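You operate a simulated robot arm through the tools that you are given. There is no shell and no other tool.

You are at the controls of a simulated robot arm. One attempt, no reset.

TASK
Measure both loose bars; stand each in the bay of its width.
Fine: use the caliper and leave its jaw drawn back; the racked bar stays. Set down upright: bar.

It is judged by the outcome, as a careful person would: the job done as asked, and still so three seconds after it is handed in. It fails if anything else is knocked over, pushed out of place, dropped, spilled or broken.

THE ROBOT
A 7-joint arm with a two-finger parallel gripper, fixed in place. Base frame: the origin is at the foot of the arm, x ahead of it, y to its left, z up; the work surface is at about z = 90. Lengths are in cm, angles in degrees, forces in N, time in s.
Its first joint turns from -166.0 to 166.0 degrees. Payload 1.57 kg.
Tool frame: the origin (TCP) lies between the finger pads and is the grasp point; the fingertips stand 3 cm ahead of it; z points along the fingers, y is the line along which they close. Largest opening 11 cm; finger width 2.4, thickness 1.2; the body of the gripper, 4.8 by 11.2 cm, starts 7.8 cm behind the TCP.
Orientation is that of the tool frame in the base frame, as a unit quaternion [x, y, z, w]. With the fingers straight down and closing along the base's y, the tool's x points along the base's -x, its y along +y and its z along -z.

THE INTERFACE
- The arm moves only by the tool servo_tool. Its argument "targets" is a list of rows, each an object (a shift or turn left out is 0, a gripper value left out holds the last) with "travel": the shift along the tool's x, y, z in cm, a list of three; "turn": the turn, a rotation vector about the tool's x, y, z in degrees, a list of three; "claw": the gripper command, from -1 (fully open) to 1 (shut), values between in proportion. In form: [{"travel": [x, y, z], "turn": [wx, wy, wz], "claw": claw}, ...]. A call has 1 to 20 rows; each row is the pose to reach, as a shift and turn from the pose commanded when the call began, along the tool's axes at that moment. A row lasts 0.2 s, in which the tool goes at most 5 cm and 8.6 degrees; a call with a longer step from one row to the next is refused whole, and so is a gripper value outside its range. A pose out of reach is approached as far as the arm can. The call stops where the force on the tool passes 40 N (or 10 N more than at its start, if that is more) or the arm is blocked; 0.2 s more then pass. The fingers move at their own pace (about 10.8 cm/s each) and stop on an object; they squeeze with about 29 N. The grip force told is the motor's: it shows also when the fingers shut on nothing. Time passes only in rows, and 0.2 s behind the last, so rows that repeat a pose let the fingers close. It gives the time, the measured TCP pose, the force on the tool (base axes), the opening and the grip force at its end, in the units of the frame above (readings bear some noise), with the torque about the TCP (base axes, N m) and any sound that the robot's microphone picked up.
- Cameras (640 x 400 px; columns grow to the right, rows downward): "scene" is fixed at [22.12, -65.11, 147.05]; the picture's right is [0.65, -0.76, 0.00], its down [-0.38, -0.32, -0.87] and it looks along [0.66, 0.57, -0.50] (base axes); focal length 315 px, centre (320, 200). "wrist" rides on the gripper at [7, 1.6, -14.1] in the tool frame; the picture's right is [-0.23, 0.97, 0.00], its down [-0.86, -0.20, -0.48] and it looks along [-0.47, -0.11, 0.88] (tool axes); focal length 222 px, centre (320, 200). There is no depth. A picture from a camera that has moved, and an enlarged one, comes with that camera's place and axes in the base frame and with its lens.
- camera(camera): a new picture of that camera. It takes no simulated time.
- move_column(by): slides the trunk up (or, below 0, down) by that many cm; the arm rides with it, the base frame stays. It gives what a move gives, with no picture.
- inspect(camera, box): a new picture of the part [left, top, right, bottom] of that camera's present view, enlarged. It takes no simulated time.
- close_job(): hands the job in; it is judged then, once.

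Nothing tells you positions but the pictures and the camera data. Unless the task says otherwise, let go and move clear before handing in.

The tools are called after "Call:" by a JSON object that holds its "name" and its "arguments". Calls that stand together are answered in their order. servo_tool: Moves the arm, as the interface text tells. Its arguments: {"type":"object","properties":{"targets":{"type":"array"}},"required":["targets"]} The other tools are called the same way: move_column (by) slides the trunk up or down; camera (camera) takes a picture; inspect (camera, box) takes an enlarged picture of a part of a camera's view; close_job () hands the job in.

At the start:

```text
time: 0.0
eef_pos: [66.83, -18.75, 113.5]
ee_rot: [-0.001, 1.0, -0.001, 0.001]
force: [-0.4, -0.2, -0.2]
torque: [-0.01, -0.01, -0.02]
gripper_width: 10.99
grip_force: 0.1
trunk travel left (down, up): [-47.5, 13.5]
```

scene: 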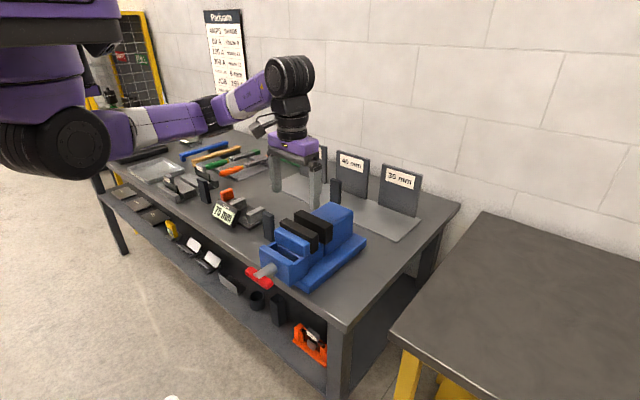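
wrist: 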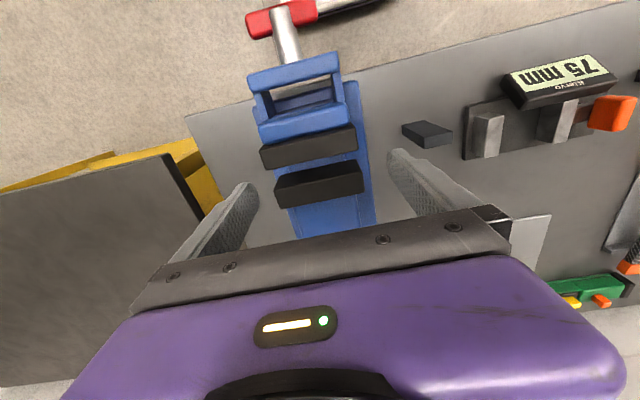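

I see a bench with a blue vise, a caliper-like device with a display reading 75 mm, bays with labels (40 mm, 30 mm, perhaps more), and dark bars standing. I'll take enlarged pictures first.

Call:
{"name": "inspect", "arguments": {"camera": "scene", "box": [180, 130, 340, 230]}}

Call:
{"name": "inspect", "arguments": {"camera": "scene", "box": [260, 130, 460, 255]}}

Call:
{"name": "inspect", "arguments": {"camera": "wrist", "box": [380, 30, 640, 192]}}

Call:
{"name": "inspect", "arguments": {"camera": "scene", "box": [180, 0, 260, 100]}}

```text
4.00 times, centred on (260, 180) of scene
camera zoom: at [22.12, -65.11, 147.05], right [0.65, -0.76, 0.0], down [-0.38, -0.32, -0.87], along [0.66, 0.57, -0.5], focal length 1260 px, centre (560, 280)
```

zoom: 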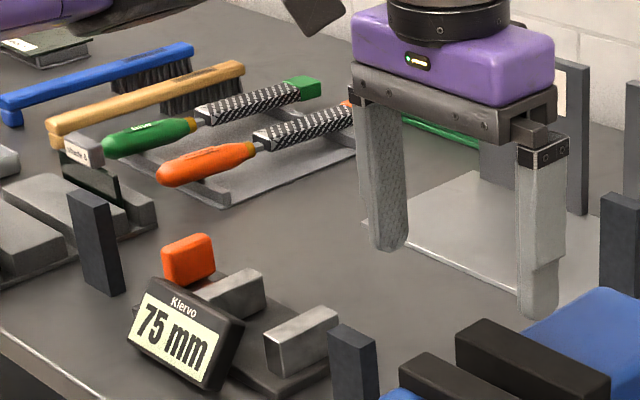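

```text
3.20 times, centred on (360, 192) of scene
camera zoom: at [22.12, -65.11, 147.05], right [0.65, -0.76, 0.0], down [-0.38, -0.32, -0.87], along [0.66, 0.57, -0.5], focal length 1008 px, centre (192, 224)
```

zoom: 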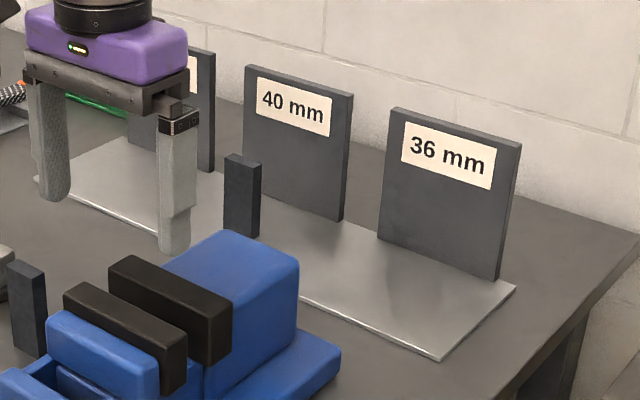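

```text
2.46 times, centred on (510, 111) of wrist
camera zoom: at [59.85, -17.21, 127.67], right [0.23, 0.97, 0.0], down [0.86, -0.2, 0.48], along [0.47, -0.11, -0.88], focal length 547 px, centre (-148, 419)
```

zoom: 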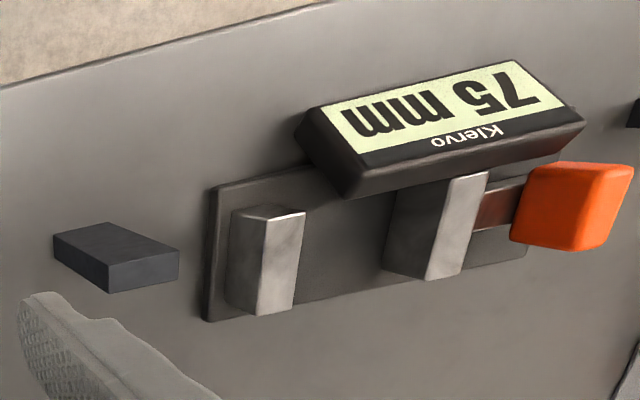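

```text
4.00 times, centred on (220, 50) of scene
camera zoom: at [22.12, -65.11, 147.05], right [0.65, -0.76, 0.0], down [-0.38, -0.32, -0.87], along [0.66, 0.57, -0.5], focal length 1260 px, centre (720, 800)
```

zoom: 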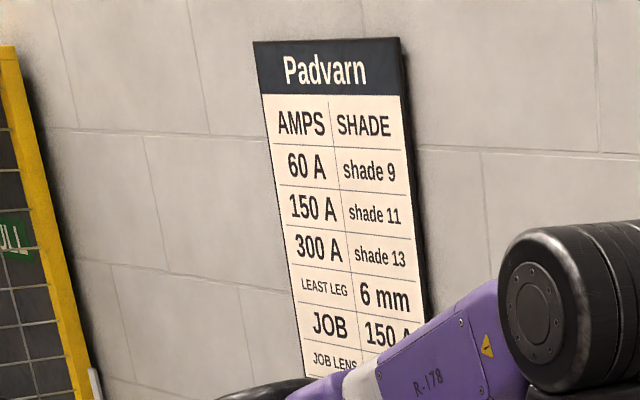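

The display is the caliper's (75 mm open). There's one loose bar to its left, another to its right near the vise, and one bar standing in the rack. I'll move up and to the left to get a better view from the wrist camera.

Call:
{"name": "servo_tool", "arguments": {"targets": [{"travel": [0, 0, -4]}, {"travel": [0, 3, -8]}, {"travel": [0, 7, -10]}, {"travel": [0, 11, -12]}, {"travel": [0, 15, -13]}, {"travel": [0, 19, -14]}, {"travel": [0, 22, -14]}, {"travel": [0, 22, -14]}]}}

Call:
{"name": "camera", "arguments": {"camera": "wrist"}}

Call:
{"name": "camera", "arguments": {"camera": "scene"}}

```text
time: 1.5
eef_pos: [66.3, -6.61, 127.02]
ee_rot: [0.102, 0.995, -0.008, -0.005]
force: [0.3, -0.9, 0.4]
torque: [-0.02, -0.02, -0.04]
gripper_width: 11.01
grip_force: 0.0
trunk travel left (down, up): [-47.5, 13.5]
stopped in row 7: the arm was blocked; the commanded pose is now the measured one
```

```text
taken
camera wrist: at [59.96, -3.43, 141.29], right [0.42, 0.91, -0.02], down [0.8, -0.36, 0.47], along [0.42, -0.21, -0.88], focal length 222 px, centre (320, 200)
```

wrist: 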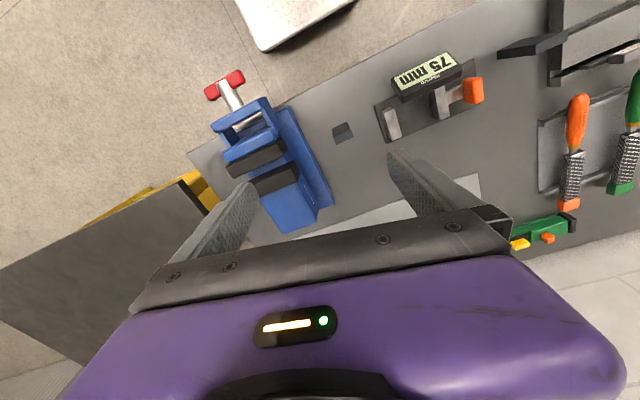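

```text
taken
```

scene: 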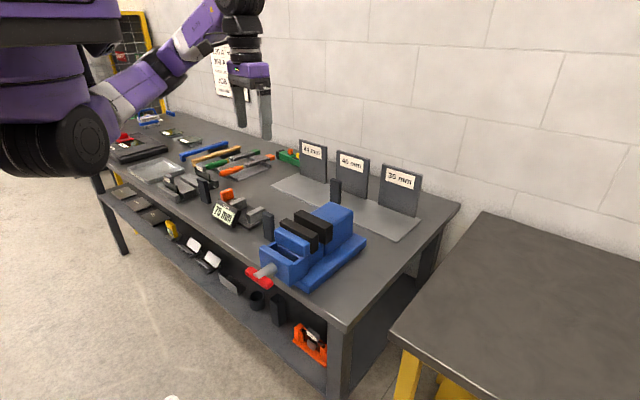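

The arm stopped short, but the view has opened up and the three bay labels are visible. I'll zoom in on the labels, caliper and bars.

Call:
{"name": "inspect", "arguments": {"camera": "scene", "box": [260, 130, 440, 242]}}

Call:
{"name": "inspect", "arguments": {"camera": "scene", "box": [180, 160, 300, 235]}}

Call:
{"name": "inspect", "arguments": {"camera": "wrist", "box": [300, 20, 640, 232]}}

```text
3.56 times, centred on (350, 186) of scene
camera zoom: at [22.12, -65.11, 147.05], right [0.65, -0.76, 0.0], down [-0.38, -0.32, -0.87], along [0.66, 0.57, -0.5], focal length 1120 px, centre (213, 250)
```

zoom: 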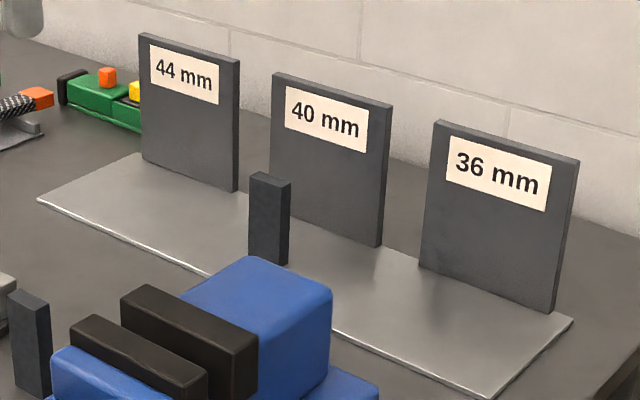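

```text
5.33 times, centred on (240, 198) of scene
camera zoom: at [22.12, -65.11, 147.05], right [0.65, -0.76, 0.0], down [-0.38, -0.32, -0.87], along [0.66, 0.57, -0.5], focal length 1680 px, centre (747, 213)
```

zoom: 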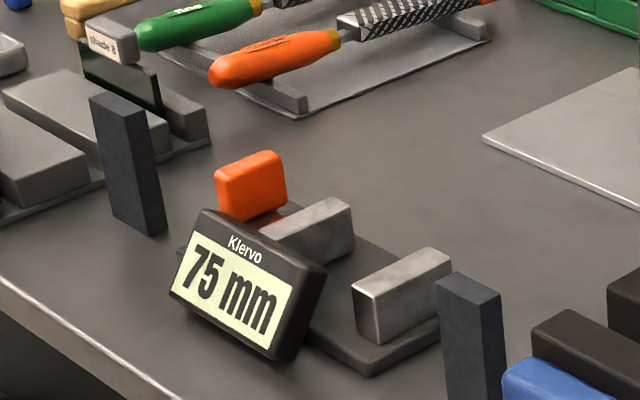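

```text
1.88 times, centred on (470, 126) of wrist
camera zoom: at [59.96, -3.43, 141.29], right [0.42, 0.91, -0.02], down [0.8, -0.36, 0.47], along [0.42, -0.21, -0.88], focal length 418 px, centre (38, 339)
```

zoom: 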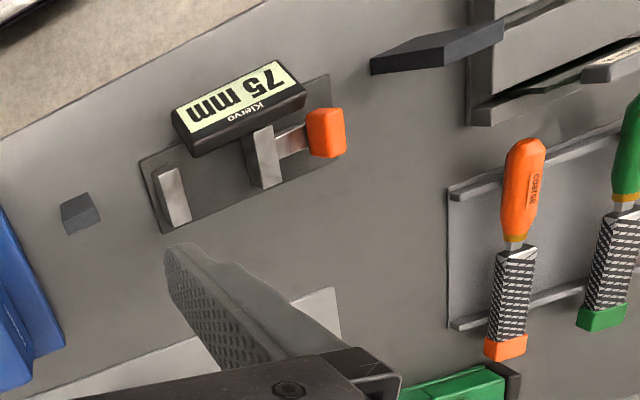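

The bays read 44, 40 and 36 mm, and the racked bar stands by the middle one. Next I'll look more closely at the two loose bars and the caliper.

Call:
{"name": "inspect", "arguments": {"camera": "wrist", "box": [320, 110, 400, 160]}}

Call:
{"name": "inspect", "arguments": {"camera": "wrist", "box": [370, 45, 500, 145]}}

Call:
{"name": "inspect", "arguments": {"camera": "wrist", "box": [480, 20, 580, 82]}}

Call:
{"name": "inspect", "arguments": {"camera": "scene", "box": [250, 195, 300, 245]}}

Call:
{"name": "inspect", "arguments": {"camera": "scene", "box": [185, 165, 235, 215]}}

Call:
{"name": "inspect", "arguments": {"camera": "scene", "box": [310, 165, 360, 215]}}

```text
8.00 times, centred on (360, 135) of wrist
camera zoom: at [59.96, -3.43, 141.29], right [0.42, 0.91, -0.02], down [0.8, -0.36, 0.47], along [0.42, -0.21, -0.88], focal length 1777 px, centre (0, 720)
```

zoom: 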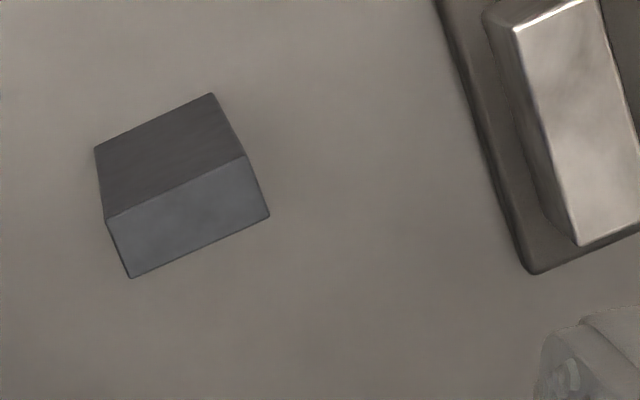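

```text
4.00 times, centred on (435, 95) of wrist
camera zoom: at [59.96, -3.43, 141.29], right [0.42, 0.91, -0.02], down [0.8, -0.36, 0.47], along [0.42, -0.21, -0.88], focal length 888 px, centre (-140, 620)
```

zoom: 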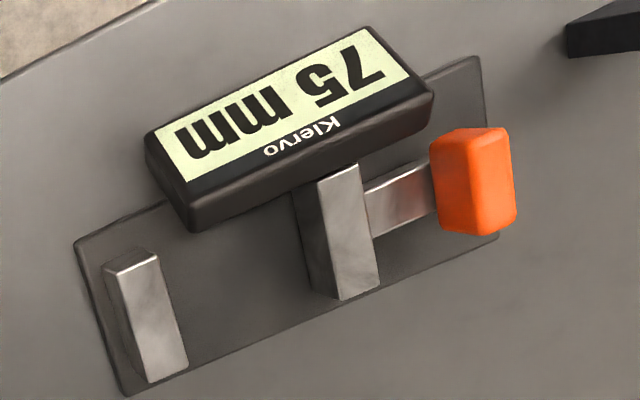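

```text
6.40 times, centred on (530, 51) of wrist
camera zoom: at [59.96, -3.43, 141.29], right [0.42, 0.91, -0.02], down [0.8, -0.36, 0.47], along [0.42, -0.21, -0.88], focal length 1422 px, centre (-1024, 1154)
```

zoom: 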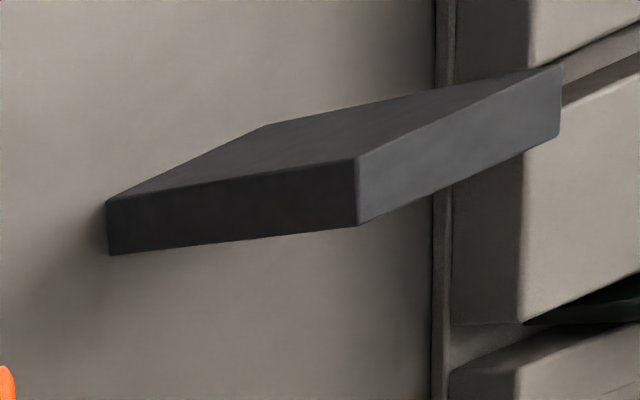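

```text
8.00 times, centred on (275, 220) of scene
camera zoom: at [22.12, -65.11, 147.05], right [0.65, -0.76, 0.0], down [-0.38, -0.32, -0.87], along [0.66, 0.57, -0.5], focal length 2519 px, centre (680, 40)
```

zoom: 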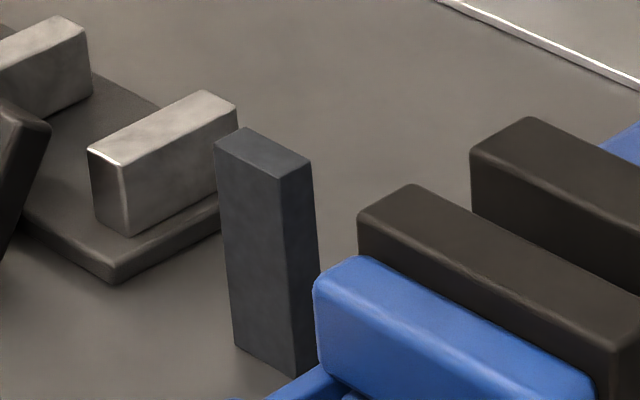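

```text
8.00 times, centred on (210, 190) of scene
camera zoom: at [22.12, -65.11, 147.05], right [0.65, -0.76, 0.0], down [-0.38, -0.32, -0.87], along [0.66, 0.57, -0.5], focal length 2519 px, centre (1200, 280)
```

zoom: 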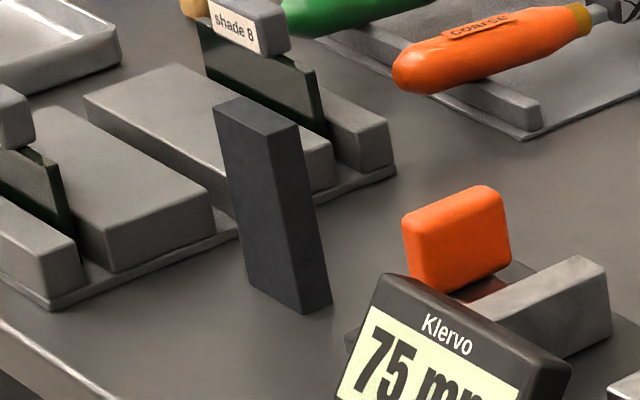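

```text
8.00 times, centred on (335, 190) of scene
camera zoom: at [22.12, -65.11, 147.05], right [0.65, -0.76, 0.0], down [-0.38, -0.32, -0.87], along [0.66, 0.57, -0.5], focal length 2519 px, centre (200, 280)
```

zoom: 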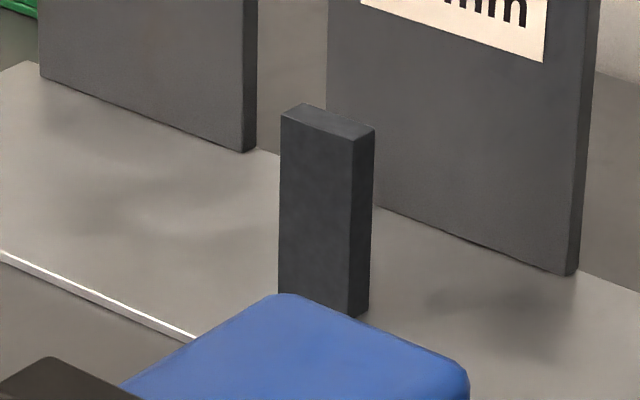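

Measured from the pictures: loose bar B is at about (69.9, -3.9), bar A at about (70, 30.7), both about 9 cm tall with their width along y. The caliper's axis runs along y, at x 68.5–77 and y 4–25. I'll bring the tool back down and straighten it slowly.

Call:
{"name": "servo_tool", "arguments": {"targets": [{"travel": [0, 0, 1.5]}, {"travel": [0, 0, 3.5], "turn": [0, 0, -2]}, {"travel": [0, 0, 5.5], "turn": [0, 0, -4]}, {"travel": [0, 0, 7.5], "turn": [0, 0, -6]}, {"travel": [0, 0, 9.5], "turn": [0, 0, -8]}, {"travel": [0, 0, 11.5], "turn": [0, 0, -10]}, {"travel": [0, 0, 13], "turn": [0, 0, -11.7]}, {"travel": [0, 0, 13], "turn": [0, 0, -11.7]}, {"travel": [0, 0, 13], "turn": [0, 0, -11.7]}]}}

```text
time: 3.5
eef_pos: [66.14, -6.72, 114.02]
ee_rot: [-0.001, 1.0, -0.007, -0.006]
force: [-0.1, -0.2, 0.4]
torque: [0.0, 0.0, -0.03]
gripper_width: 11.03
grip_force: 0.1
trunk travel left (down, up): [-47.5, 13.5]
```

The tool is straight again. With the gripper empty, I'll test the reach toward the 36 mm bay now, since that decides how I'll hold the bar for placing.

Call:
{"name": "servo_tool", "arguments": {"targets": [{"travel": [-1, -0.5, 0], "turn": [-0.8, -0.7, 0]}, {"travel": [-3, -1.7, 0], "turn": [-0.8, -0.7, 0]}, {"travel": [-5.5, -3.1, 0], "turn": [-0.8, -0.7, 0]}, {"travel": [-8, -4.5, 0], "turn": [-0.8, -0.7, 0]}, {"travel": [-10.5, -5.9, 0], "turn": [-0.8, -0.7, 0]}, {"travel": [-13, -7.3, 0], "turn": [-0.8, -0.7, 0]}, {"travel": [-15.5, -8.7, 0], "turn": [-0.8, -0.7, 0]}, {"travel": [-18, -10.1, 0], "turn": [-0.8, -0.7, 0]}, {"travel": [-20.5, -11.5, 0], "turn": [-0.8, -0.7, 0]}, {"travel": [-23, -13, 0], "turn": [-0.8, -0.7, 0]}, {"travel": [-25.5, -14.4, 0], "turn": [-0.8, -0.7, 0]}, {"travel": [-28, -15.8, 0], "turn": [-0.8, -0.7, 0]}, {"travel": [-30, -17, 0], "turn": [-0.8, -0.7, 0]}, {"travel": [-32, -18, 0], "turn": [-0.8, -0.7, 0]}, {"travel": [-32, -18, 0], "turn": [-0.8, -0.7, 0]}]}}

Call:
{"name": "camera", "arguments": {"camera": "scene"}}

Call:
{"name": "camera", "arguments": {"camera": "wrist"}}

```text
time: 6.7
eef_pos: [98.05, -24.74, 113.75]
ee_rot: [0.0, 1.0, -0.001, 0.001]
force: [-0.4, 0.4, -0.6]
torque: [-0.02, 0.0, -0.01]
gripper_width: 11.0
grip_force: 0.0
trunk travel left (down, up): [-47.5, 13.5]
```

```text
taken
```

scene: 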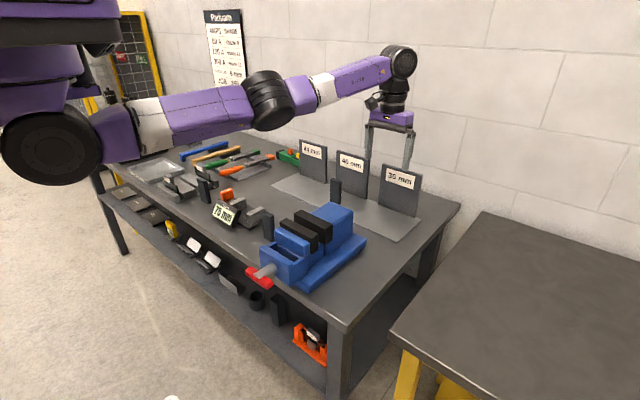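

```text
taken
camera wrist: at [91.15, -23.0, 128.07], right [0.23, 0.97, 0.0], down [0.85, -0.2, 0.48], along [0.47, -0.11, -0.88], focal length 222 px, centre (320, 200)
```

wrist: 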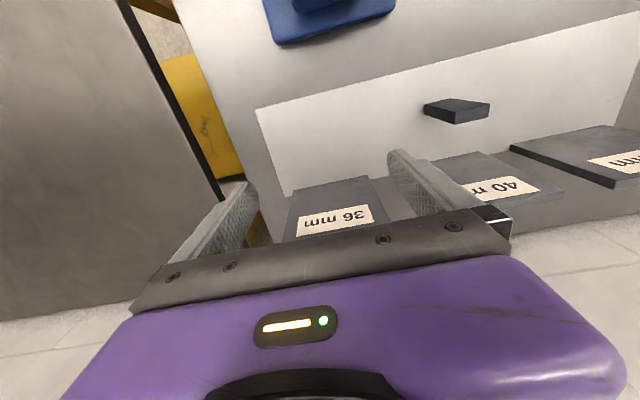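

The tool reaches (98, -24.7) pointing straight down at z = 113.7. I'll test the descent here to placing height; nothing is below the fingers.

Call:
{"name": "servo_tool", "arguments": {"targets": [{"travel": [0, 0, 2]}, {"travel": [0, 0, 4]}, {"travel": [0, 0, 6]}, {"travel": [0, 0, 8]}, {"travel": [0, 0, 10]}, {"travel": [0, 0, 12]}, {"travel": [0, 0, 14]}, {"travel": [0, 0, 16]}, {"travel": [0, 0, 16]}]}}

Call:
{"name": "inspect", "arguments": {"camera": "wrist", "box": [240, 40, 640, 240]}}

```text
time: 8.7
eef_pos: [98.31, -24.5, 97.88]
ee_rot: [-0.001, 1.0, -0.001, 0.0]
force: [-0.2, -0.3, 0.1]
torque: [-0.01, 0.0, 0.01]
gripper_width: 11.0
grip_force: 0.0
trunk travel left (down, up): [-47.5, 13.5]
```

```text
1.60 times, centred on (440, 140) of wrist
camera zoom: at [91.27, -23.02, 112.09], right [0.22, 0.97, 0.0], down [0.86, -0.2, 0.48], along [0.47, -0.11, -0.88], focal length 355 px, centre (128, 296)
```

zoom: 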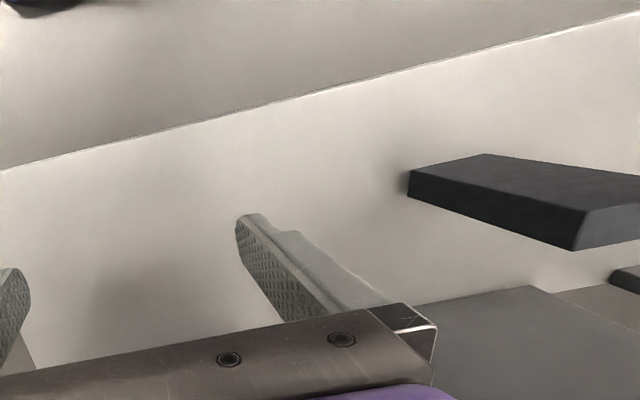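

The reach is fine, straight down, at placing height. The racked bar stands centred at about (99.15, -5.8) and is about 4.0 cm wide, so the bay centres are about (99, -24.8) for 36, (99, -5.8) for 40 and (99, 13.2) for 44. Next I'll go back up and over bar B.

Call:
{"name": "servo_tool", "arguments": {"targets": [{"travel": [0, 0, -3]}, {"travel": [0, 0, -6]}, {"travel": [0, 0, -9]}, {"travel": [0, 0, -12]}, {"travel": [0, 0, -15]}, {"travel": [2, 1.5, -16]}, {"travel": [4.5, 3.3, -16]}, {"travel": [7, 5.1, -16]}, {"travel": [9.5, 6.9, -16]}, {"travel": [12, 8.7, -16]}, {"travel": [14.5, 10.5, -16]}, {"travel": [17, 12.3, -16]}, {"travel": [19.5, 14.1, -16]}, {"travel": [22, 16, -16]}, {"travel": [24.5, 17.8, -16]}, {"travel": [26.5, 19.3, -16]}, {"travel": [28, 20.4, -16], "claw": -0.45}, {"travel": [28.3, 20.7, -16], "claw": -0.45}, {"travel": [28.3, 20.7, -16], "claw": -0.45}]}}

Call:
{"name": "camera", "arguments": {"camera": "wrist"}}

Call:
{"name": "camera", "arguments": {"camera": "scene"}}

```text
time: 12.7
eef_pos: [69.92, -3.89, 113.85]
ee_rot: [-0.001, 1.0, -0.001, 0.0]
force: [-0.4, 0.6, -0.7]
torque: [0.02, -0.02, -0.01]
gripper_width: 7.98
grip_force: 0.0
trunk travel left (down, up): [-47.5, 13.5]
```

```text
taken
camera wrist: at [62.9, -2.37, 128.11], right [0.22, 0.97, 0.0], down [0.86, -0.2, 0.48], along [0.47, -0.11, -0.88], focal length 222 px, centre (320, 200)
```

wrist: 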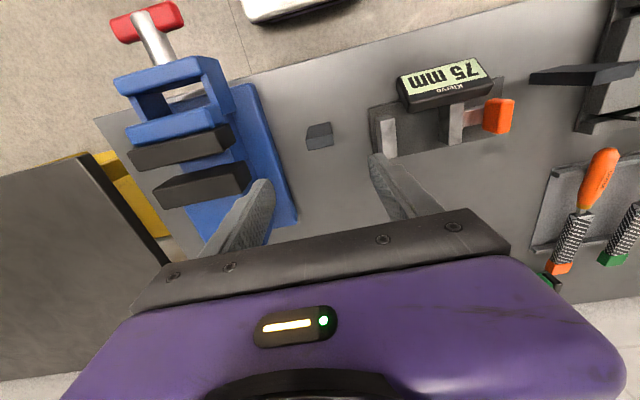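

```text
taken
```

scene: 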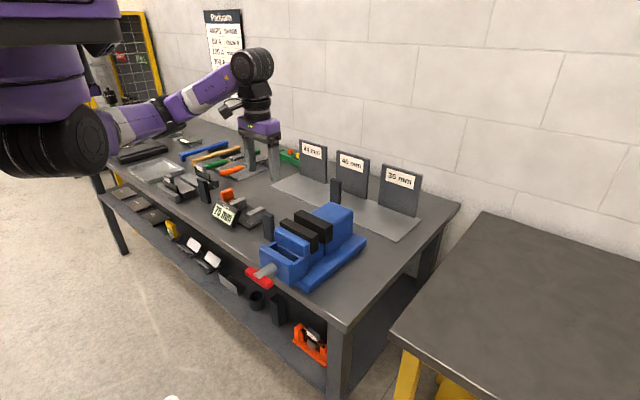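

I'm above bar B now. I'll zoom in here to refine the bar and caliper positions before going down.

Call:
{"name": "inspect", "arguments": {"camera": "wrist", "box": [280, 100, 400, 175]}}

Call:
{"name": "inspect", "arguments": {"camera": "wrist", "box": [360, 50, 520, 165]}}

```text
5.33 times, centred on (340, 138) of wrist
camera zoom: at [62.9, -2.37, 128.11], right [0.22, 0.97, 0.0], down [0.86, -0.2, 0.48], along [0.47, -0.11, -0.88], focal length 1185 px, centre (213, 533)
```

zoom: 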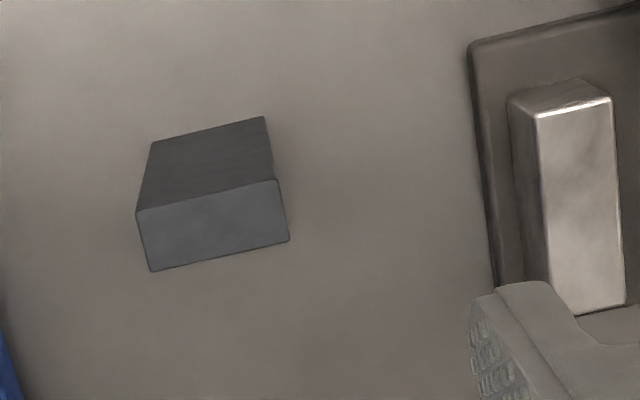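

```text
3.48 times, centred on (440, 108) of wrist
camera zoom: at [62.9, -2.37, 128.11], right [0.22, 0.97, 0.0], down [0.86, -0.2, 0.48], along [0.47, -0.11, -0.88], focal length 773 px, centre (-97, 522)
```

zoom: 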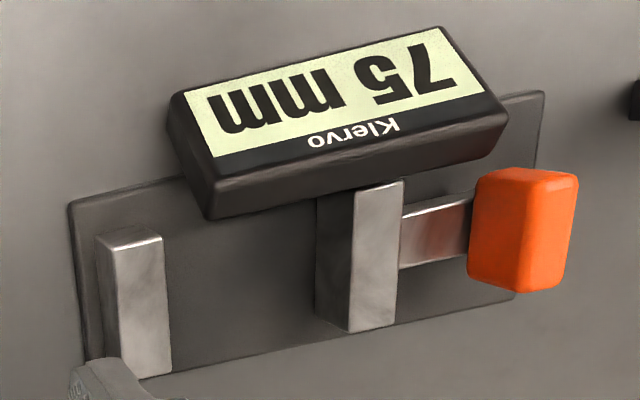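

Bar B is centred at about (70.1, -4.0), spans about 1.6 × 3.6 cm, and its top is at z ≈ 99. I'll lower with the fingers straddling its width, then check before closing.

Call:
{"name": "servo_tool", "arguments": {"targets": [{"travel": [-0.15, -0.15, 2]}, {"travel": [-0.15, -0.15, 4]}, {"travel": [-0.15, -0.15, 6]}, {"travel": [-0.15, -0.15, 8]}, {"travel": [-0.15, -0.15, 10]}, {"travel": [-0.15, -0.15, 11]}, {"travel": [-0.15, -0.15, 11]}]}}

Call:
{"name": "camera", "arguments": {"camera": "wrist"}}

Call:
{"name": "inspect", "arguments": {"camera": "scene", "box": [220, 170, 320, 245]}}

```text
time: 14.3
eef_pos: [70.05, -4.23, 102.87]
ee_rot: [-0.002, 1.0, 0.0, 0.0]
force: [-0.1, 0.2, 0.2]
torque: [-0.02, -0.04, -0.01]
gripper_width: 7.97
grip_force: 0.1
trunk travel left (down, up): [-47.5, 13.5]
```

```text
taken
camera wrist: at [63.05, -2.56, 117.12], right [0.22, 0.97, 0.0], down [0.86, -0.2, 0.48], along [0.47, -0.11, -0.88], focal length 222 px, centre (320, 200)
```

wrist: 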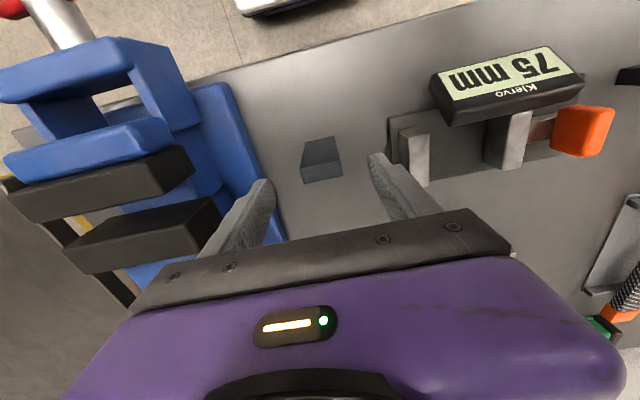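

```text
5.33 times, centred on (270, 208) of scene
camera zoom: at [22.12, -65.11, 147.05], right [0.65, -0.76, 0.0], down [-0.38, -0.32, -0.87], along [0.66, 0.57, -0.5], focal length 1680 px, centre (587, 160)
```

zoom: 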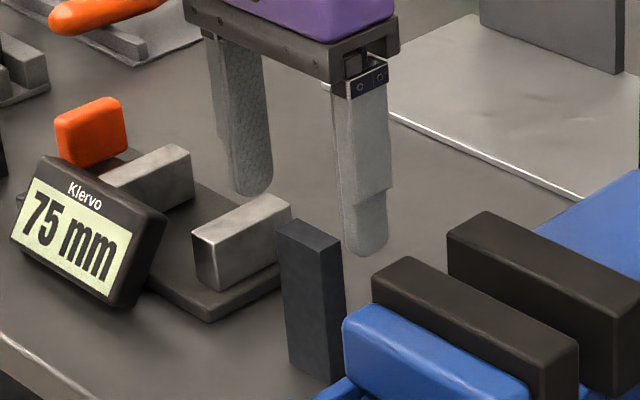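

The fingers straddle the bar evenly, so I'll go down to z ≈ 97.3 and close.

Call:
{"name": "servo_tool", "arguments": {"targets": [{"travel": [0, 0, 1.5]}, {"travel": [0, 0, 3]}, {"travel": [0, 0, 4.5]}, {"travel": [0, 0, 5.6]}, {"travel": [0, 0, 5.6]}, {"travel": [0, 0, 5.6], "claw": 0}, {"travel": [0, 0, 5.6], "claw": 0.2}]}}

Call:
{"name": "inspect", "arguments": {"camera": "scene", "box": [220, 170, 320, 245]}}

Call:
{"name": "camera", "arguments": {"camera": "wrist"}}

```text
time: 15.9
eef_pos: [70.07, -4.14, 97.25]
ee_rot: [-0.001, 1.0, 0.0, 0.0]
force: [0.2, 0.0, 0.4]
torque: [0.01, -0.01, 0.01]
gripper_width: 4.38
grip_force: 0.0
trunk travel left (down, up): [-47.5, 13.5]
```

```text
5.33 times, centred on (270, 208) of scene
camera zoom: at [22.12, -65.11, 147.05], right [0.65, -0.76, 0.0], down [-0.38, -0.32, -0.87], along [0.66, 0.57, -0.5], focal length 1680 px, centre (587, 160)
```

zoom: 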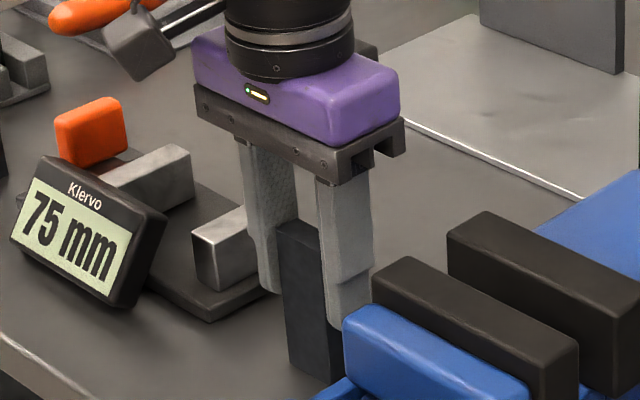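

```text
taken
camera wrist: at [63.03, -2.57, 111.58], right [0.22, 0.97, 0.0], down [0.86, -0.2, 0.48], along [0.47, -0.11, -0.88], focal length 222 px, centre (320, 200)
```

wrist: 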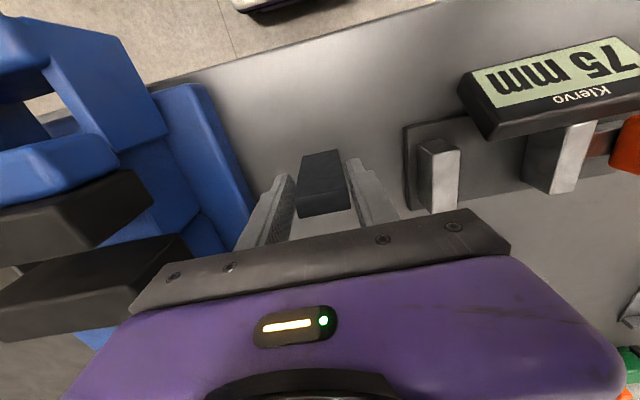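

Call:
{"name": "inspect", "arguments": {"camera": "wrist", "box": [260, 130, 400, 220]}}

```text
4.44 times, centred on (330, 175) of wrist
camera zoom: at [63.03, -2.57, 111.58], right [0.22, 0.97, 0.0], down [0.86, -0.2, 0.48], along [0.47, -0.11, -0.88], focal length 987 px, centre (276, 311)
```

zoom: 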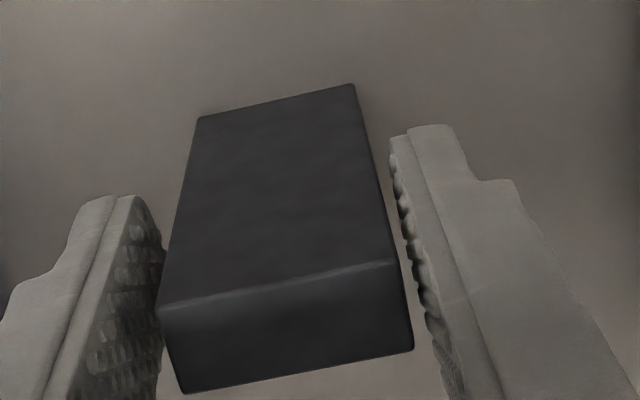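

Well centred; I'll close on the bar and lift.

Call:
{"name": "servo_tool", "arguments": {"targets": [{"travel": [0, 0, 0], "claw": 0.4}, {"travel": [0, 0, 0], "claw": 1}, {"travel": [0, 0, 0], "claw": 1}, {"travel": [0, 0, 0], "claw": 1}]}}

```text
time: 16.9
eef_pos: [70.1, -3.95, 97.38]
ee_rot: [-0.001, 1.0, -0.001, 0.0]
force: [-0.6, 2.6, 1.1]
torque: [0.05, -0.03, 0.01]
gripper_width: 3.6
grip_force: 28.9
trunk travel left (down, up): [-47.5, 13.5]
```

It's gripped, and the fingers read 3.60 cm, which hints at 36 mm. I'll lift it and carry it over the caliper gap at about (73.2, 9.4).

Call:
{"name": "servo_tool", "arguments": {"targets": [{"travel": [0, 0, -1]}, {"travel": [0, 0, -3]}, {"travel": [0, 0, -5]}, {"travel": [0, 0, -7]}, {"travel": [0, 0, -8.5]}, {"travel": [-0.5, 2, -9]}, {"travel": [-1, 4, -9]}, {"travel": [-1.5, 6, -9]}, {"travel": [-2, 8, -9]}, {"travel": [-2.5, 10, -9]}, {"travel": [-3, 12, -9]}, {"travel": [-3.1, 13.4, -9]}, {"travel": [-3.1, 13.4, -9]}, {"travel": [-3.1, 13.4, -9]}]}}

Call:
{"name": "camera", "arguments": {"camera": "wrist"}}

Call:
{"name": "inspect", "arguments": {"camera": "scene", "box": [190, 150, 310, 240]}}

```text
time: 19.9
eef_pos: [73.03, 9.3, 106.22]
ee_rot: [-0.001, 1.0, 0.0, 0.0]
force: [-0.4, -0.2, -4.8]
torque: [0.04, -0.01, 0.02]
gripper_width: 3.59
grip_force: 29.5
trunk travel left (down, up): [-47.5, 13.5]
```

```text
taken
camera wrist: at [66.14, 10.89, 120.48], right [0.22, 0.97, 0.0], down [0.86, -0.2, 0.48], along [0.47, -0.11, -0.88], focal length 222 px, centre (320, 200)
```

wrist: 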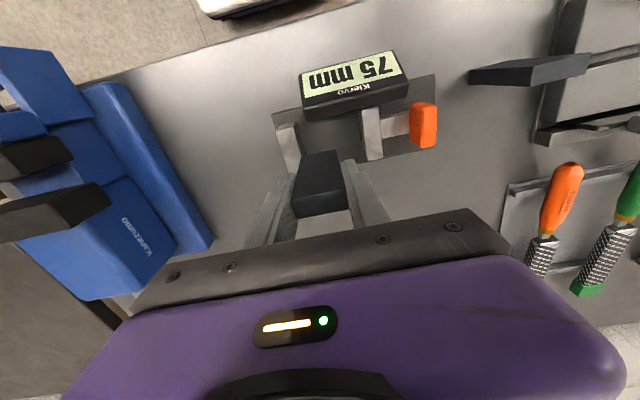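

```text
4.44 times, centred on (250, 195) of scene
camera zoom: at [22.12, -65.11, 147.05], right [0.65, -0.76, 0.0], down [-0.38, -0.32, -0.87], along [0.66, 0.57, -0.5], focal length 1400 px, centre (631, 222)
```

zoom: 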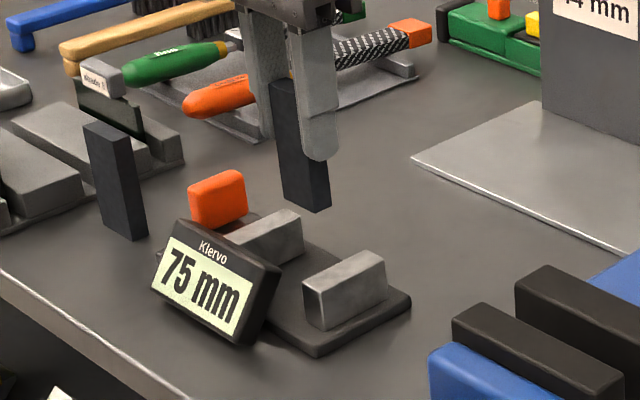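

Call:
{"name": "inspect", "arguments": {"camera": "wrist", "box": [250, 80, 450, 205]}}

```text
3.20 times, centred on (350, 142) of wrist
camera zoom: at [66.14, 10.89, 120.48], right [0.22, 0.97, 0.0], down [0.86, -0.2, 0.48], along [0.47, -0.11, -0.88], focal length 711 px, centre (224, 384)
```

zoom: 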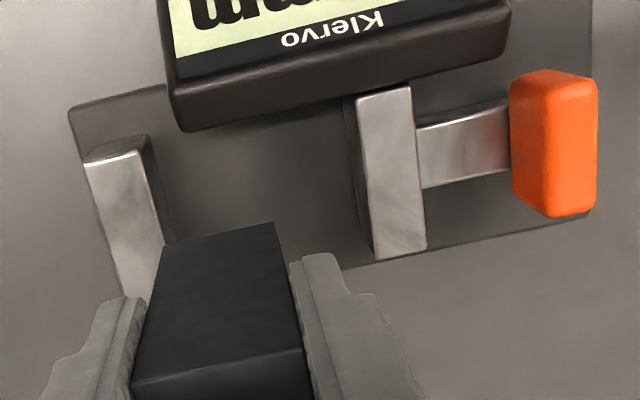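

The bar hangs at y 7.5–11.0 between the jaws (inner faces at about 7.0 and 14.6), so there's clearance. I'll lower in small steps until it touches the plate.

Call:
{"name": "servo_tool", "arguments": {"targets": [{"travel": [0, 0, 1.5]}, {"travel": [0, 0, 3]}, {"travel": [0, 0, 4.5]}, {"travel": [0, 0, 5.8]}, {"travel": [0, 0, 6.6]}, {"travel": [0, 0, 7]}, {"travel": [0, 0, 7.2]}, {"travel": [0, 0, 7.3]}, {"travel": [0, 0, 7.3]}]}}

Call:
{"name": "inspect", "arguments": {"camera": "scene", "box": [210, 175, 290, 235]}}

```text
time: 21.9
eef_pos: [73.18, 9.26, 99.0]
ee_rot: [-0.002, 1.0, 0.0, 0.0]
force: [0.8, 0.4, -4.1]
torque: [-0.02, -0.01, 0.0]
gripper_width: 3.57
grip_force: 28.8
trunk travel left (down, up): [-47.5, 13.5]
```

```text
6.67 times, centred on (250, 205) of scene
camera zoom: at [22.12, -65.11, 147.05], right [0.65, -0.76, 0.0], down [-0.38, -0.32, -0.87], along [0.66, 0.57, -0.5], focal length 2099 px, centre (787, 167)
```

zoom: 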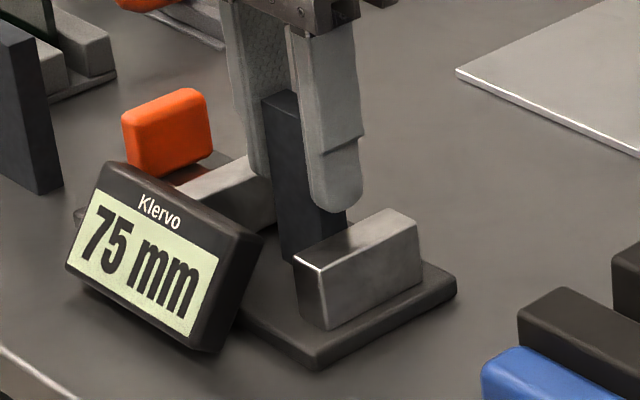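

Call:
{"name": "servo_tool", "arguments": {"targets": [{"travel": [0, 0, 0.15]}, {"travel": [0, 0, 0.3]}, {"travel": [0, 0, 0.4]}, {"travel": [0, 0, 0.4]}]}}

```text
time: 22.9
eef_pos: [73.13, 9.3, 98.65]
ee_rot: [0.0, 1.0, 0.0, 0.0]
force: [0.1, 1.6, -3.3]
torque: [-0.02, -0.03, -0.02]
gripper_width: 3.58
grip_force: 29.0
trunk travel left (down, up): [-47.5, 13.5]
```

Call:
{"name": "servo_tool", "arguments": {"targets": [{"travel": [0, 0, 0.1]}, {"travel": [0, 0, 0.2]}, {"travel": [0, 0, 0.2]}]}}

```text
time: 23.7
eef_pos: [73.04, 9.28, 98.5]
ee_rot: [-0.001, 1.0, 0.0, 0.001]
force: [-3.2, -2.0, 18.6]
torque: [-0.15, 0.3, -0.07]
gripper_width: 3.57
grip_force: 28.6
trunk travel left (down, up): [-47.5, 13.5]
```

Contact is felt at bar bottom z ≈ 91.2, the plate height. I'll relax the press slightly, open gently and retreat straight up.

Call:
{"name": "servo_tool", "arguments": {"targets": [{"travel": [0, 0, -0.12]}, {"travel": [0, 0, -0.12]}, {"travel": [0, 0, -0.12], "claw": 0.3}, {"travel": [0, 0, -0.12], "claw": 0.1}, {"travel": [0, 0, -0.12], "claw": -0.05}, {"travel": [0, 0, -0.12], "claw": -0.05}]}}

Call:
{"name": "inspect", "arguments": {"camera": "scene", "box": [210, 175, 290, 235]}}

Call:
{"name": "camera", "arguments": {"camera": "wrist"}}

```text
time: 25.1
eef_pos: [73.01, 9.32, 98.53]
ee_rot: [0.0, 1.0, 0.0, 0.0]
force: [0.1, -0.7, 0.4]
torque: [-0.03, 0.02, 0.0]
gripper_width: 5.76
grip_force: 0.0
trunk travel left (down, up): [-47.5, 13.5]
```

```text
6.67 times, centred on (250, 205) of scene
camera zoom: at [22.12, -65.11, 147.05], right [0.65, -0.76, 0.0], down [-0.38, -0.32, -0.87], along [0.66, 0.57, -0.5], focal length 2099 px, centre (787, 167)
```

zoom: 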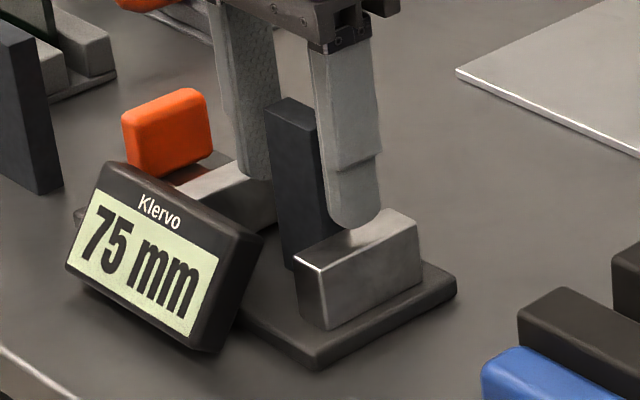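

```text
taken
camera wrist: at [66.12, 10.85, 112.76], right [0.22, 0.97, 0.0], down [0.86, -0.2, 0.48], along [0.47, -0.11, -0.88], focal length 222 px, centre (320, 200)
```

wrist: 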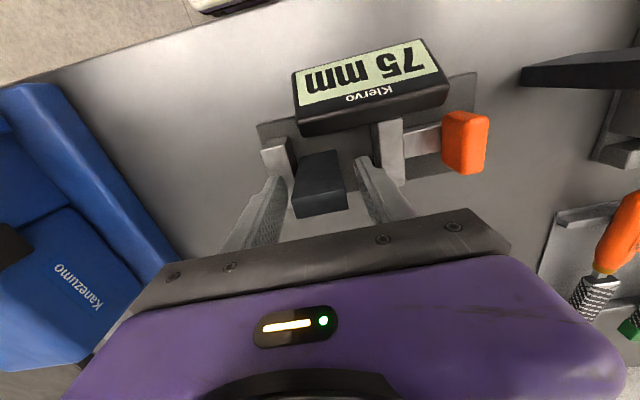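

The bar stands free between the jaws. I'll retreat up, then go over the orange handle at about (73.4, 21.6).

Call:
{"name": "servo_tool", "arguments": {"targets": [{"travel": [0, 0, -1]}, {"travel": [0, 0, -3]}, {"travel": [0, 0, -5]}, {"travel": [0, 0, -7]}, {"travel": [0, 0, -8.5]}, {"travel": [0, 2, -9]}, {"travel": [0, 4.5, -9]}, {"travel": [-0.2, 7, -9], "claw": 0.1}, {"travel": [-0.4, 9.5, -9], "claw": 0.2}, {"travel": [-0.4, 11.5, -9]}, {"travel": [-0.4, 12.3, -9]}, {"travel": [-0.4, 12.3, -9]}, {"travel": [-0.4, 12.3, -9]}]}}

Call:
{"name": "camera", "arguments": {"camera": "wrist"}}

Call:
{"name": "inspect", "arguments": {"camera": "wrist", "box": [180, 90, 380, 215]}}

Call:
{"name": "inspect", "arguments": {"camera": "scene", "box": [190, 160, 290, 235]}}

```text
time: 27.9
eef_pos: [73.5, 21.63, 107.46]
ee_rot: [-0.001, 1.0, 0.0, 0.001]
force: [0.3, -0.3, 0.4]
torque: [-0.04, 0.04, 0.0]
gripper_width: 4.39
grip_force: 0.1
trunk travel left (down, up): [-47.5, 13.5]
```

```text
taken
camera wrist: at [66.42, 23.16, 121.74], right [0.22, 0.97, 0.0], down [0.86, -0.2, 0.48], along [0.47, -0.11, -0.88], focal length 222 px, centre (320, 200)
```

wrist: 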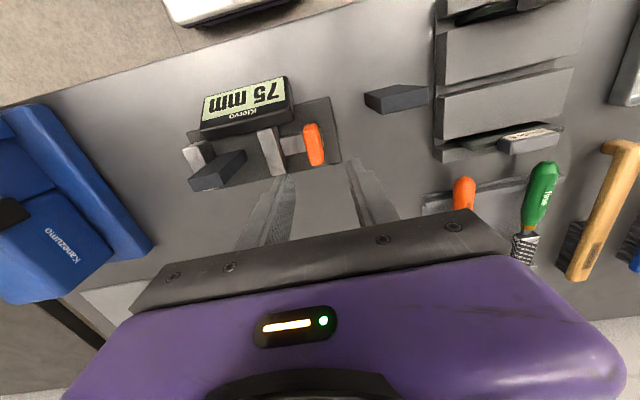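

```text
3.20 times, centred on (280, 152) of wrist
camera zoom: at [66.42, 23.16, 121.74], right [0.22, 0.97, 0.0], down [0.86, -0.2, 0.48], along [0.47, -0.11, -0.88], focal length 711 px, centre (448, 352)
```

zoom: 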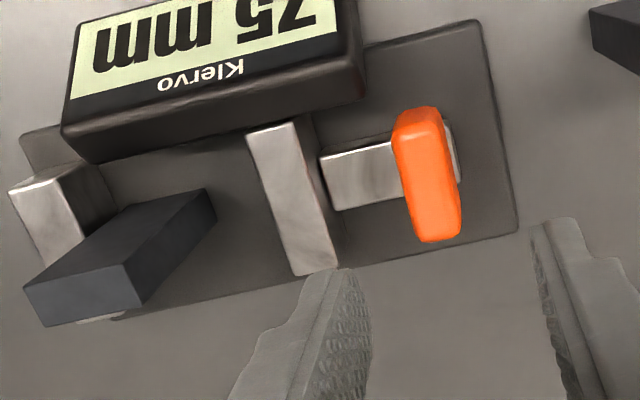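

```text
5.33 times, centred on (240, 198) of scene
camera zoom: at [22.12, -65.11, 147.05], right [0.65, -0.76, 0.0], down [-0.38, -0.32, -0.87], along [0.66, 0.57, -0.5], focal length 1680 px, centre (747, 213)
```

zoom: 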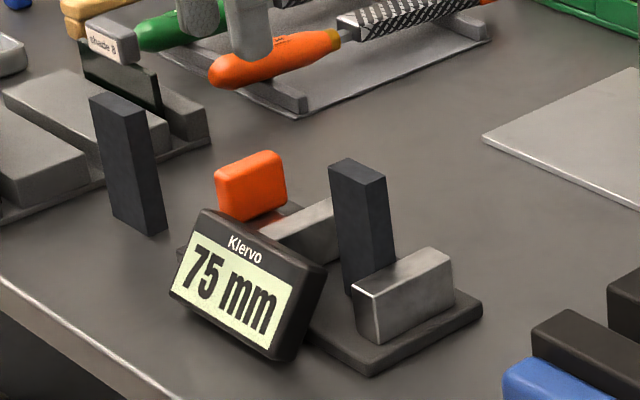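

The handle is centred at about (73.0, 21.0) with its top at about 96. I'll lower with one finger on each side of it, fingertips staying above the slide rod.

Call:
{"name": "servo_tool", "arguments": {"targets": [{"travel": [0.2, -0.3, 1]}, {"travel": [0.4, -0.6, 3]}, {"travel": [0.4, -0.65, 5]}, {"travel": [0.4, -0.65, 6.5]}, {"travel": [0.4, -0.65, 7]}, {"travel": [0.4, -0.65, 7]}]}}

Call:
{"name": "inspect", "arguments": {"camera": "wrist", "box": [200, 70, 440, 220]}}

Call:
{"name": "inspect", "arguments": {"camera": "scene", "box": [190, 160, 290, 235]}}

```text
time: 29.3
eef_pos: [72.99, 21.05, 100.52]
ee_rot: [-0.002, 1.0, 0.0, 0.0]
force: [0.3, 0.5, -0.4]
torque: [0.01, 0.02, -0.01]
gripper_width: 4.42
grip_force: 0.0
trunk travel left (down, up): [-47.5, 13.5]
```

```text
2.67 times, centred on (320, 145) of wrist
camera zoom: at [66.02, 22.53, 114.79], right [0.22, 0.97, 0.0], down [0.86, -0.2, 0.48], along [0.47, -0.11, -0.88], focal length 592 px, centre (320, 347)
```

zoom: 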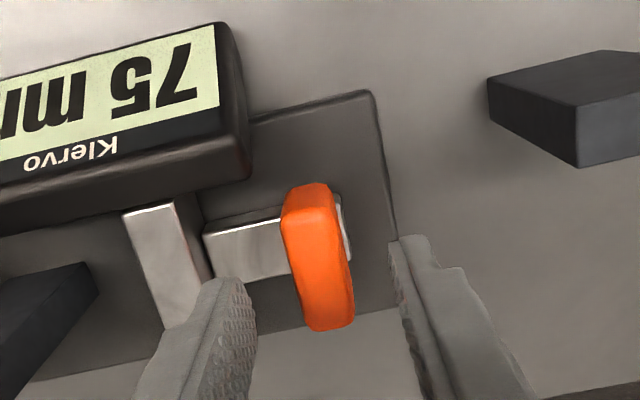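

```text
5.33 times, centred on (240, 198) of scene
camera zoom: at [22.12, -65.11, 147.05], right [0.65, -0.76, 0.0], down [-0.38, -0.32, -0.87], along [0.66, 0.57, -0.5], focal length 1680 px, centre (747, 213)
```

zoom: 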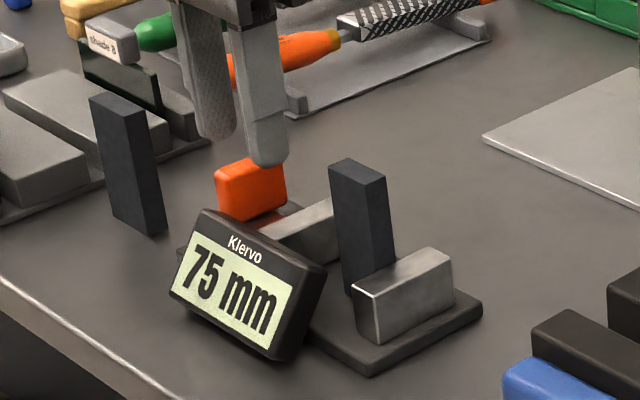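

Call:
{"name": "servo_tool", "arguments": {"targets": [{"travel": [0, 0, 1]}, {"travel": [0, 0, 2]}, {"travel": [0, 0, 2.7]}, {"travel": [0, 0, 3.1]}, {"travel": [0, 0, 3.3]}, {"travel": [0, 0, 3.3]}]}}

Call:
{"name": "inspect", "arguments": {"camera": "wrist", "box": [200, 70, 440, 220]}}

Call:
{"name": "inspect", "arguments": {"camera": "scene", "box": [190, 160, 290, 235]}}

```text
time: 30.7
eef_pos: [73.07, 20.94, 97.14]
ee_rot: [-0.002, 1.0, 0.0, 0.0]
force: [0.4, -0.8, 0.0]
torque: [-0.01, -0.01, -0.01]
gripper_width: 4.4
grip_force: 0.1
trunk travel left (down, up): [-47.5, 13.5]
```

```text
2.67 times, centred on (320, 145) of wrist
camera zoom: at [66.05, 22.52, 111.46], right [0.22, 0.97, 0.0], down [0.86, -0.2, 0.48], along [0.47, -0.11, -0.88], focal length 592 px, centre (320, 347)
```

zoom: 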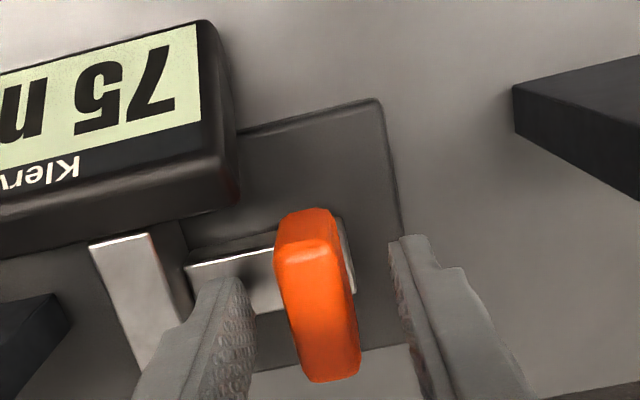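

```text
5.33 times, centred on (240, 198) of scene
camera zoom: at [22.12, -65.11, 147.05], right [0.65, -0.76, 0.0], down [-0.38, -0.32, -0.87], along [0.66, 0.57, -0.5], focal length 1680 px, centre (747, 213)
```

zoom: 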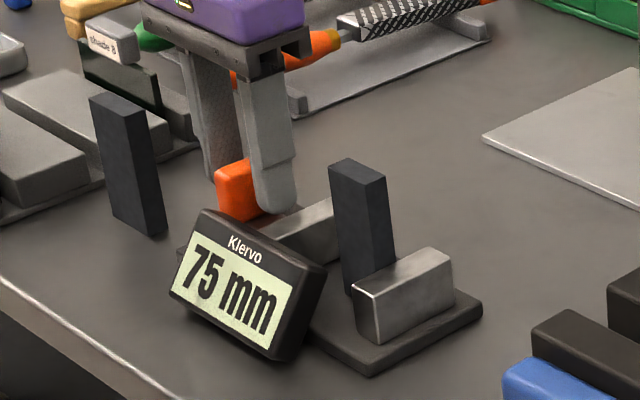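

The fingers straddle the handle. I'll narrow them around it and slide it toward the bar, slowly.

Call:
{"name": "servo_tool", "arguments": {"targets": [{"travel": [0, 0, 0], "claw": 0.5}, {"travel": [0, 0, 0], "claw": 0.5}, {"travel": [0, -0.3, 0]}, {"travel": [0, -0.6, 0]}, {"travel": [0, -0.9, 0]}, {"travel": [0, -1.2, 0]}, {"travel": [0, -1.5, 0]}, {"travel": [0, -1.8, 0]}, {"travel": [0, -2.1, 0]}, {"travel": [0, -2.4, 0]}, {"travel": [0, -2.4, 0]}]}}

Call:
{"name": "inspect", "arguments": {"camera": "scene", "box": [190, 160, 290, 235]}}

Call:
{"name": "inspect", "arguments": {"camera": "wrist", "box": [200, 70, 440, 220]}}

```text
time: 33.1
eef_pos: [73.01, 18.63, 97.13]
ee_rot: [-0.001, 1.0, 0.0, 0.0]
force: [0.3, -0.9, -0.4]
torque: [-0.02, -0.01, -0.03]
gripper_width: 2.85
grip_force: 0.6
trunk travel left (down, up): [-47.5, 13.5]
```

```text
5.33 times, centred on (240, 198) of scene
camera zoom: at [22.12, -65.11, 147.05], right [0.65, -0.76, 0.0], down [-0.38, -0.32, -0.87], along [0.66, 0.57, -0.5], focal length 1680 px, centre (747, 213)
```

zoom: 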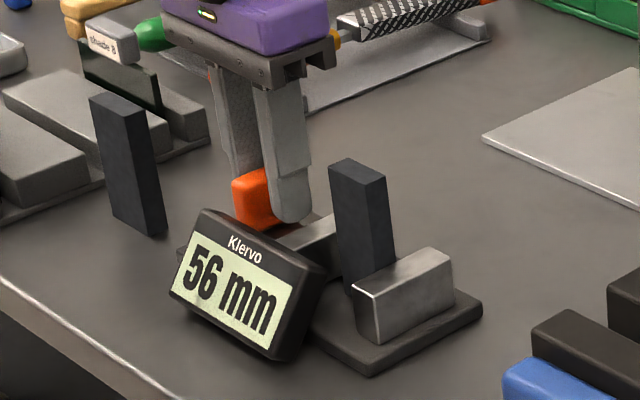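

```text
2.67 times, centred on (320, 145) of wrist
camera zoom: at [66.03, 20.11, 111.46], right [0.23, 0.97, 0.0], down [0.86, -0.2, 0.48], along [0.47, -0.11, -0.88], focal length 592 px, centre (320, 347)
```

zoom: 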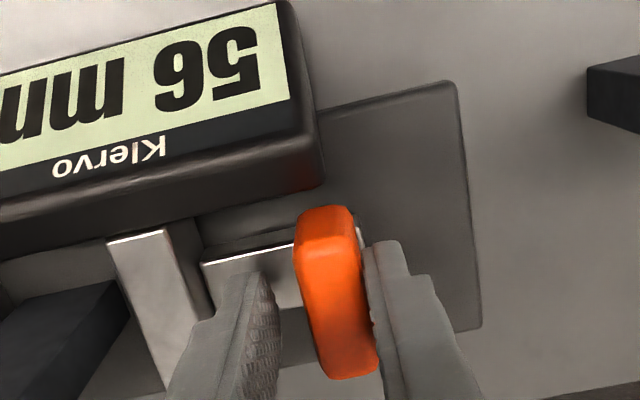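

The display reads 56 mm and the jaw slides freely. Continuing toward the bar.

Call:
{"name": "servo_tool", "arguments": {"targets": [{"travel": [0, -0.25, 0]}, {"travel": [0, -0.5, 0]}, {"travel": [0, -0.75, 0]}, {"travel": [0, -1.0, 0]}, {"travel": [0, -1.2, 0]}, {"travel": [0, -1.3, 0]}, {"travel": [0, -1.4, 0]}, {"travel": [0, -1.4, 0]}]}}

Call:
{"name": "inspect", "arguments": {"camera": "scene", "box": [190, 160, 290, 235]}}

```text
time: 34.9
eef_pos: [73.15, 17.09, 97.22]
ee_rot: [-0.001, 1.0, 0.0, 0.0]
force: [-0.9, 0.8, -0.7]
torque: [-0.01, 0.0, -0.03]
gripper_width: 2.84
grip_force: 0.3
trunk travel left (down, up): [-47.5, 13.5]
```

```text
5.33 times, centred on (240, 198) of scene
camera zoom: at [22.12, -65.11, 147.05], right [0.65, -0.76, 0.0], down [-0.38, -0.32, -0.87], along [0.66, 0.57, -0.5], focal length 1680 px, centre (747, 213)
```

zoom: 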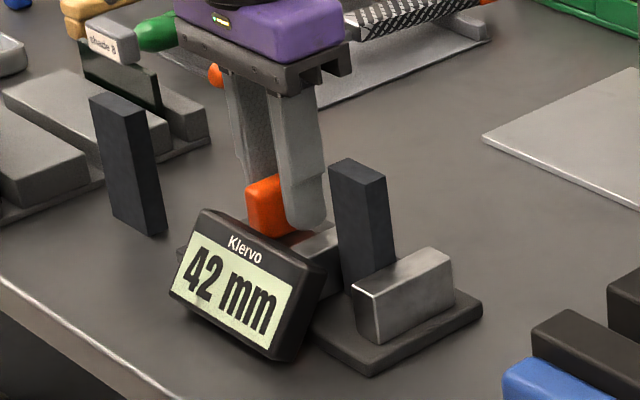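

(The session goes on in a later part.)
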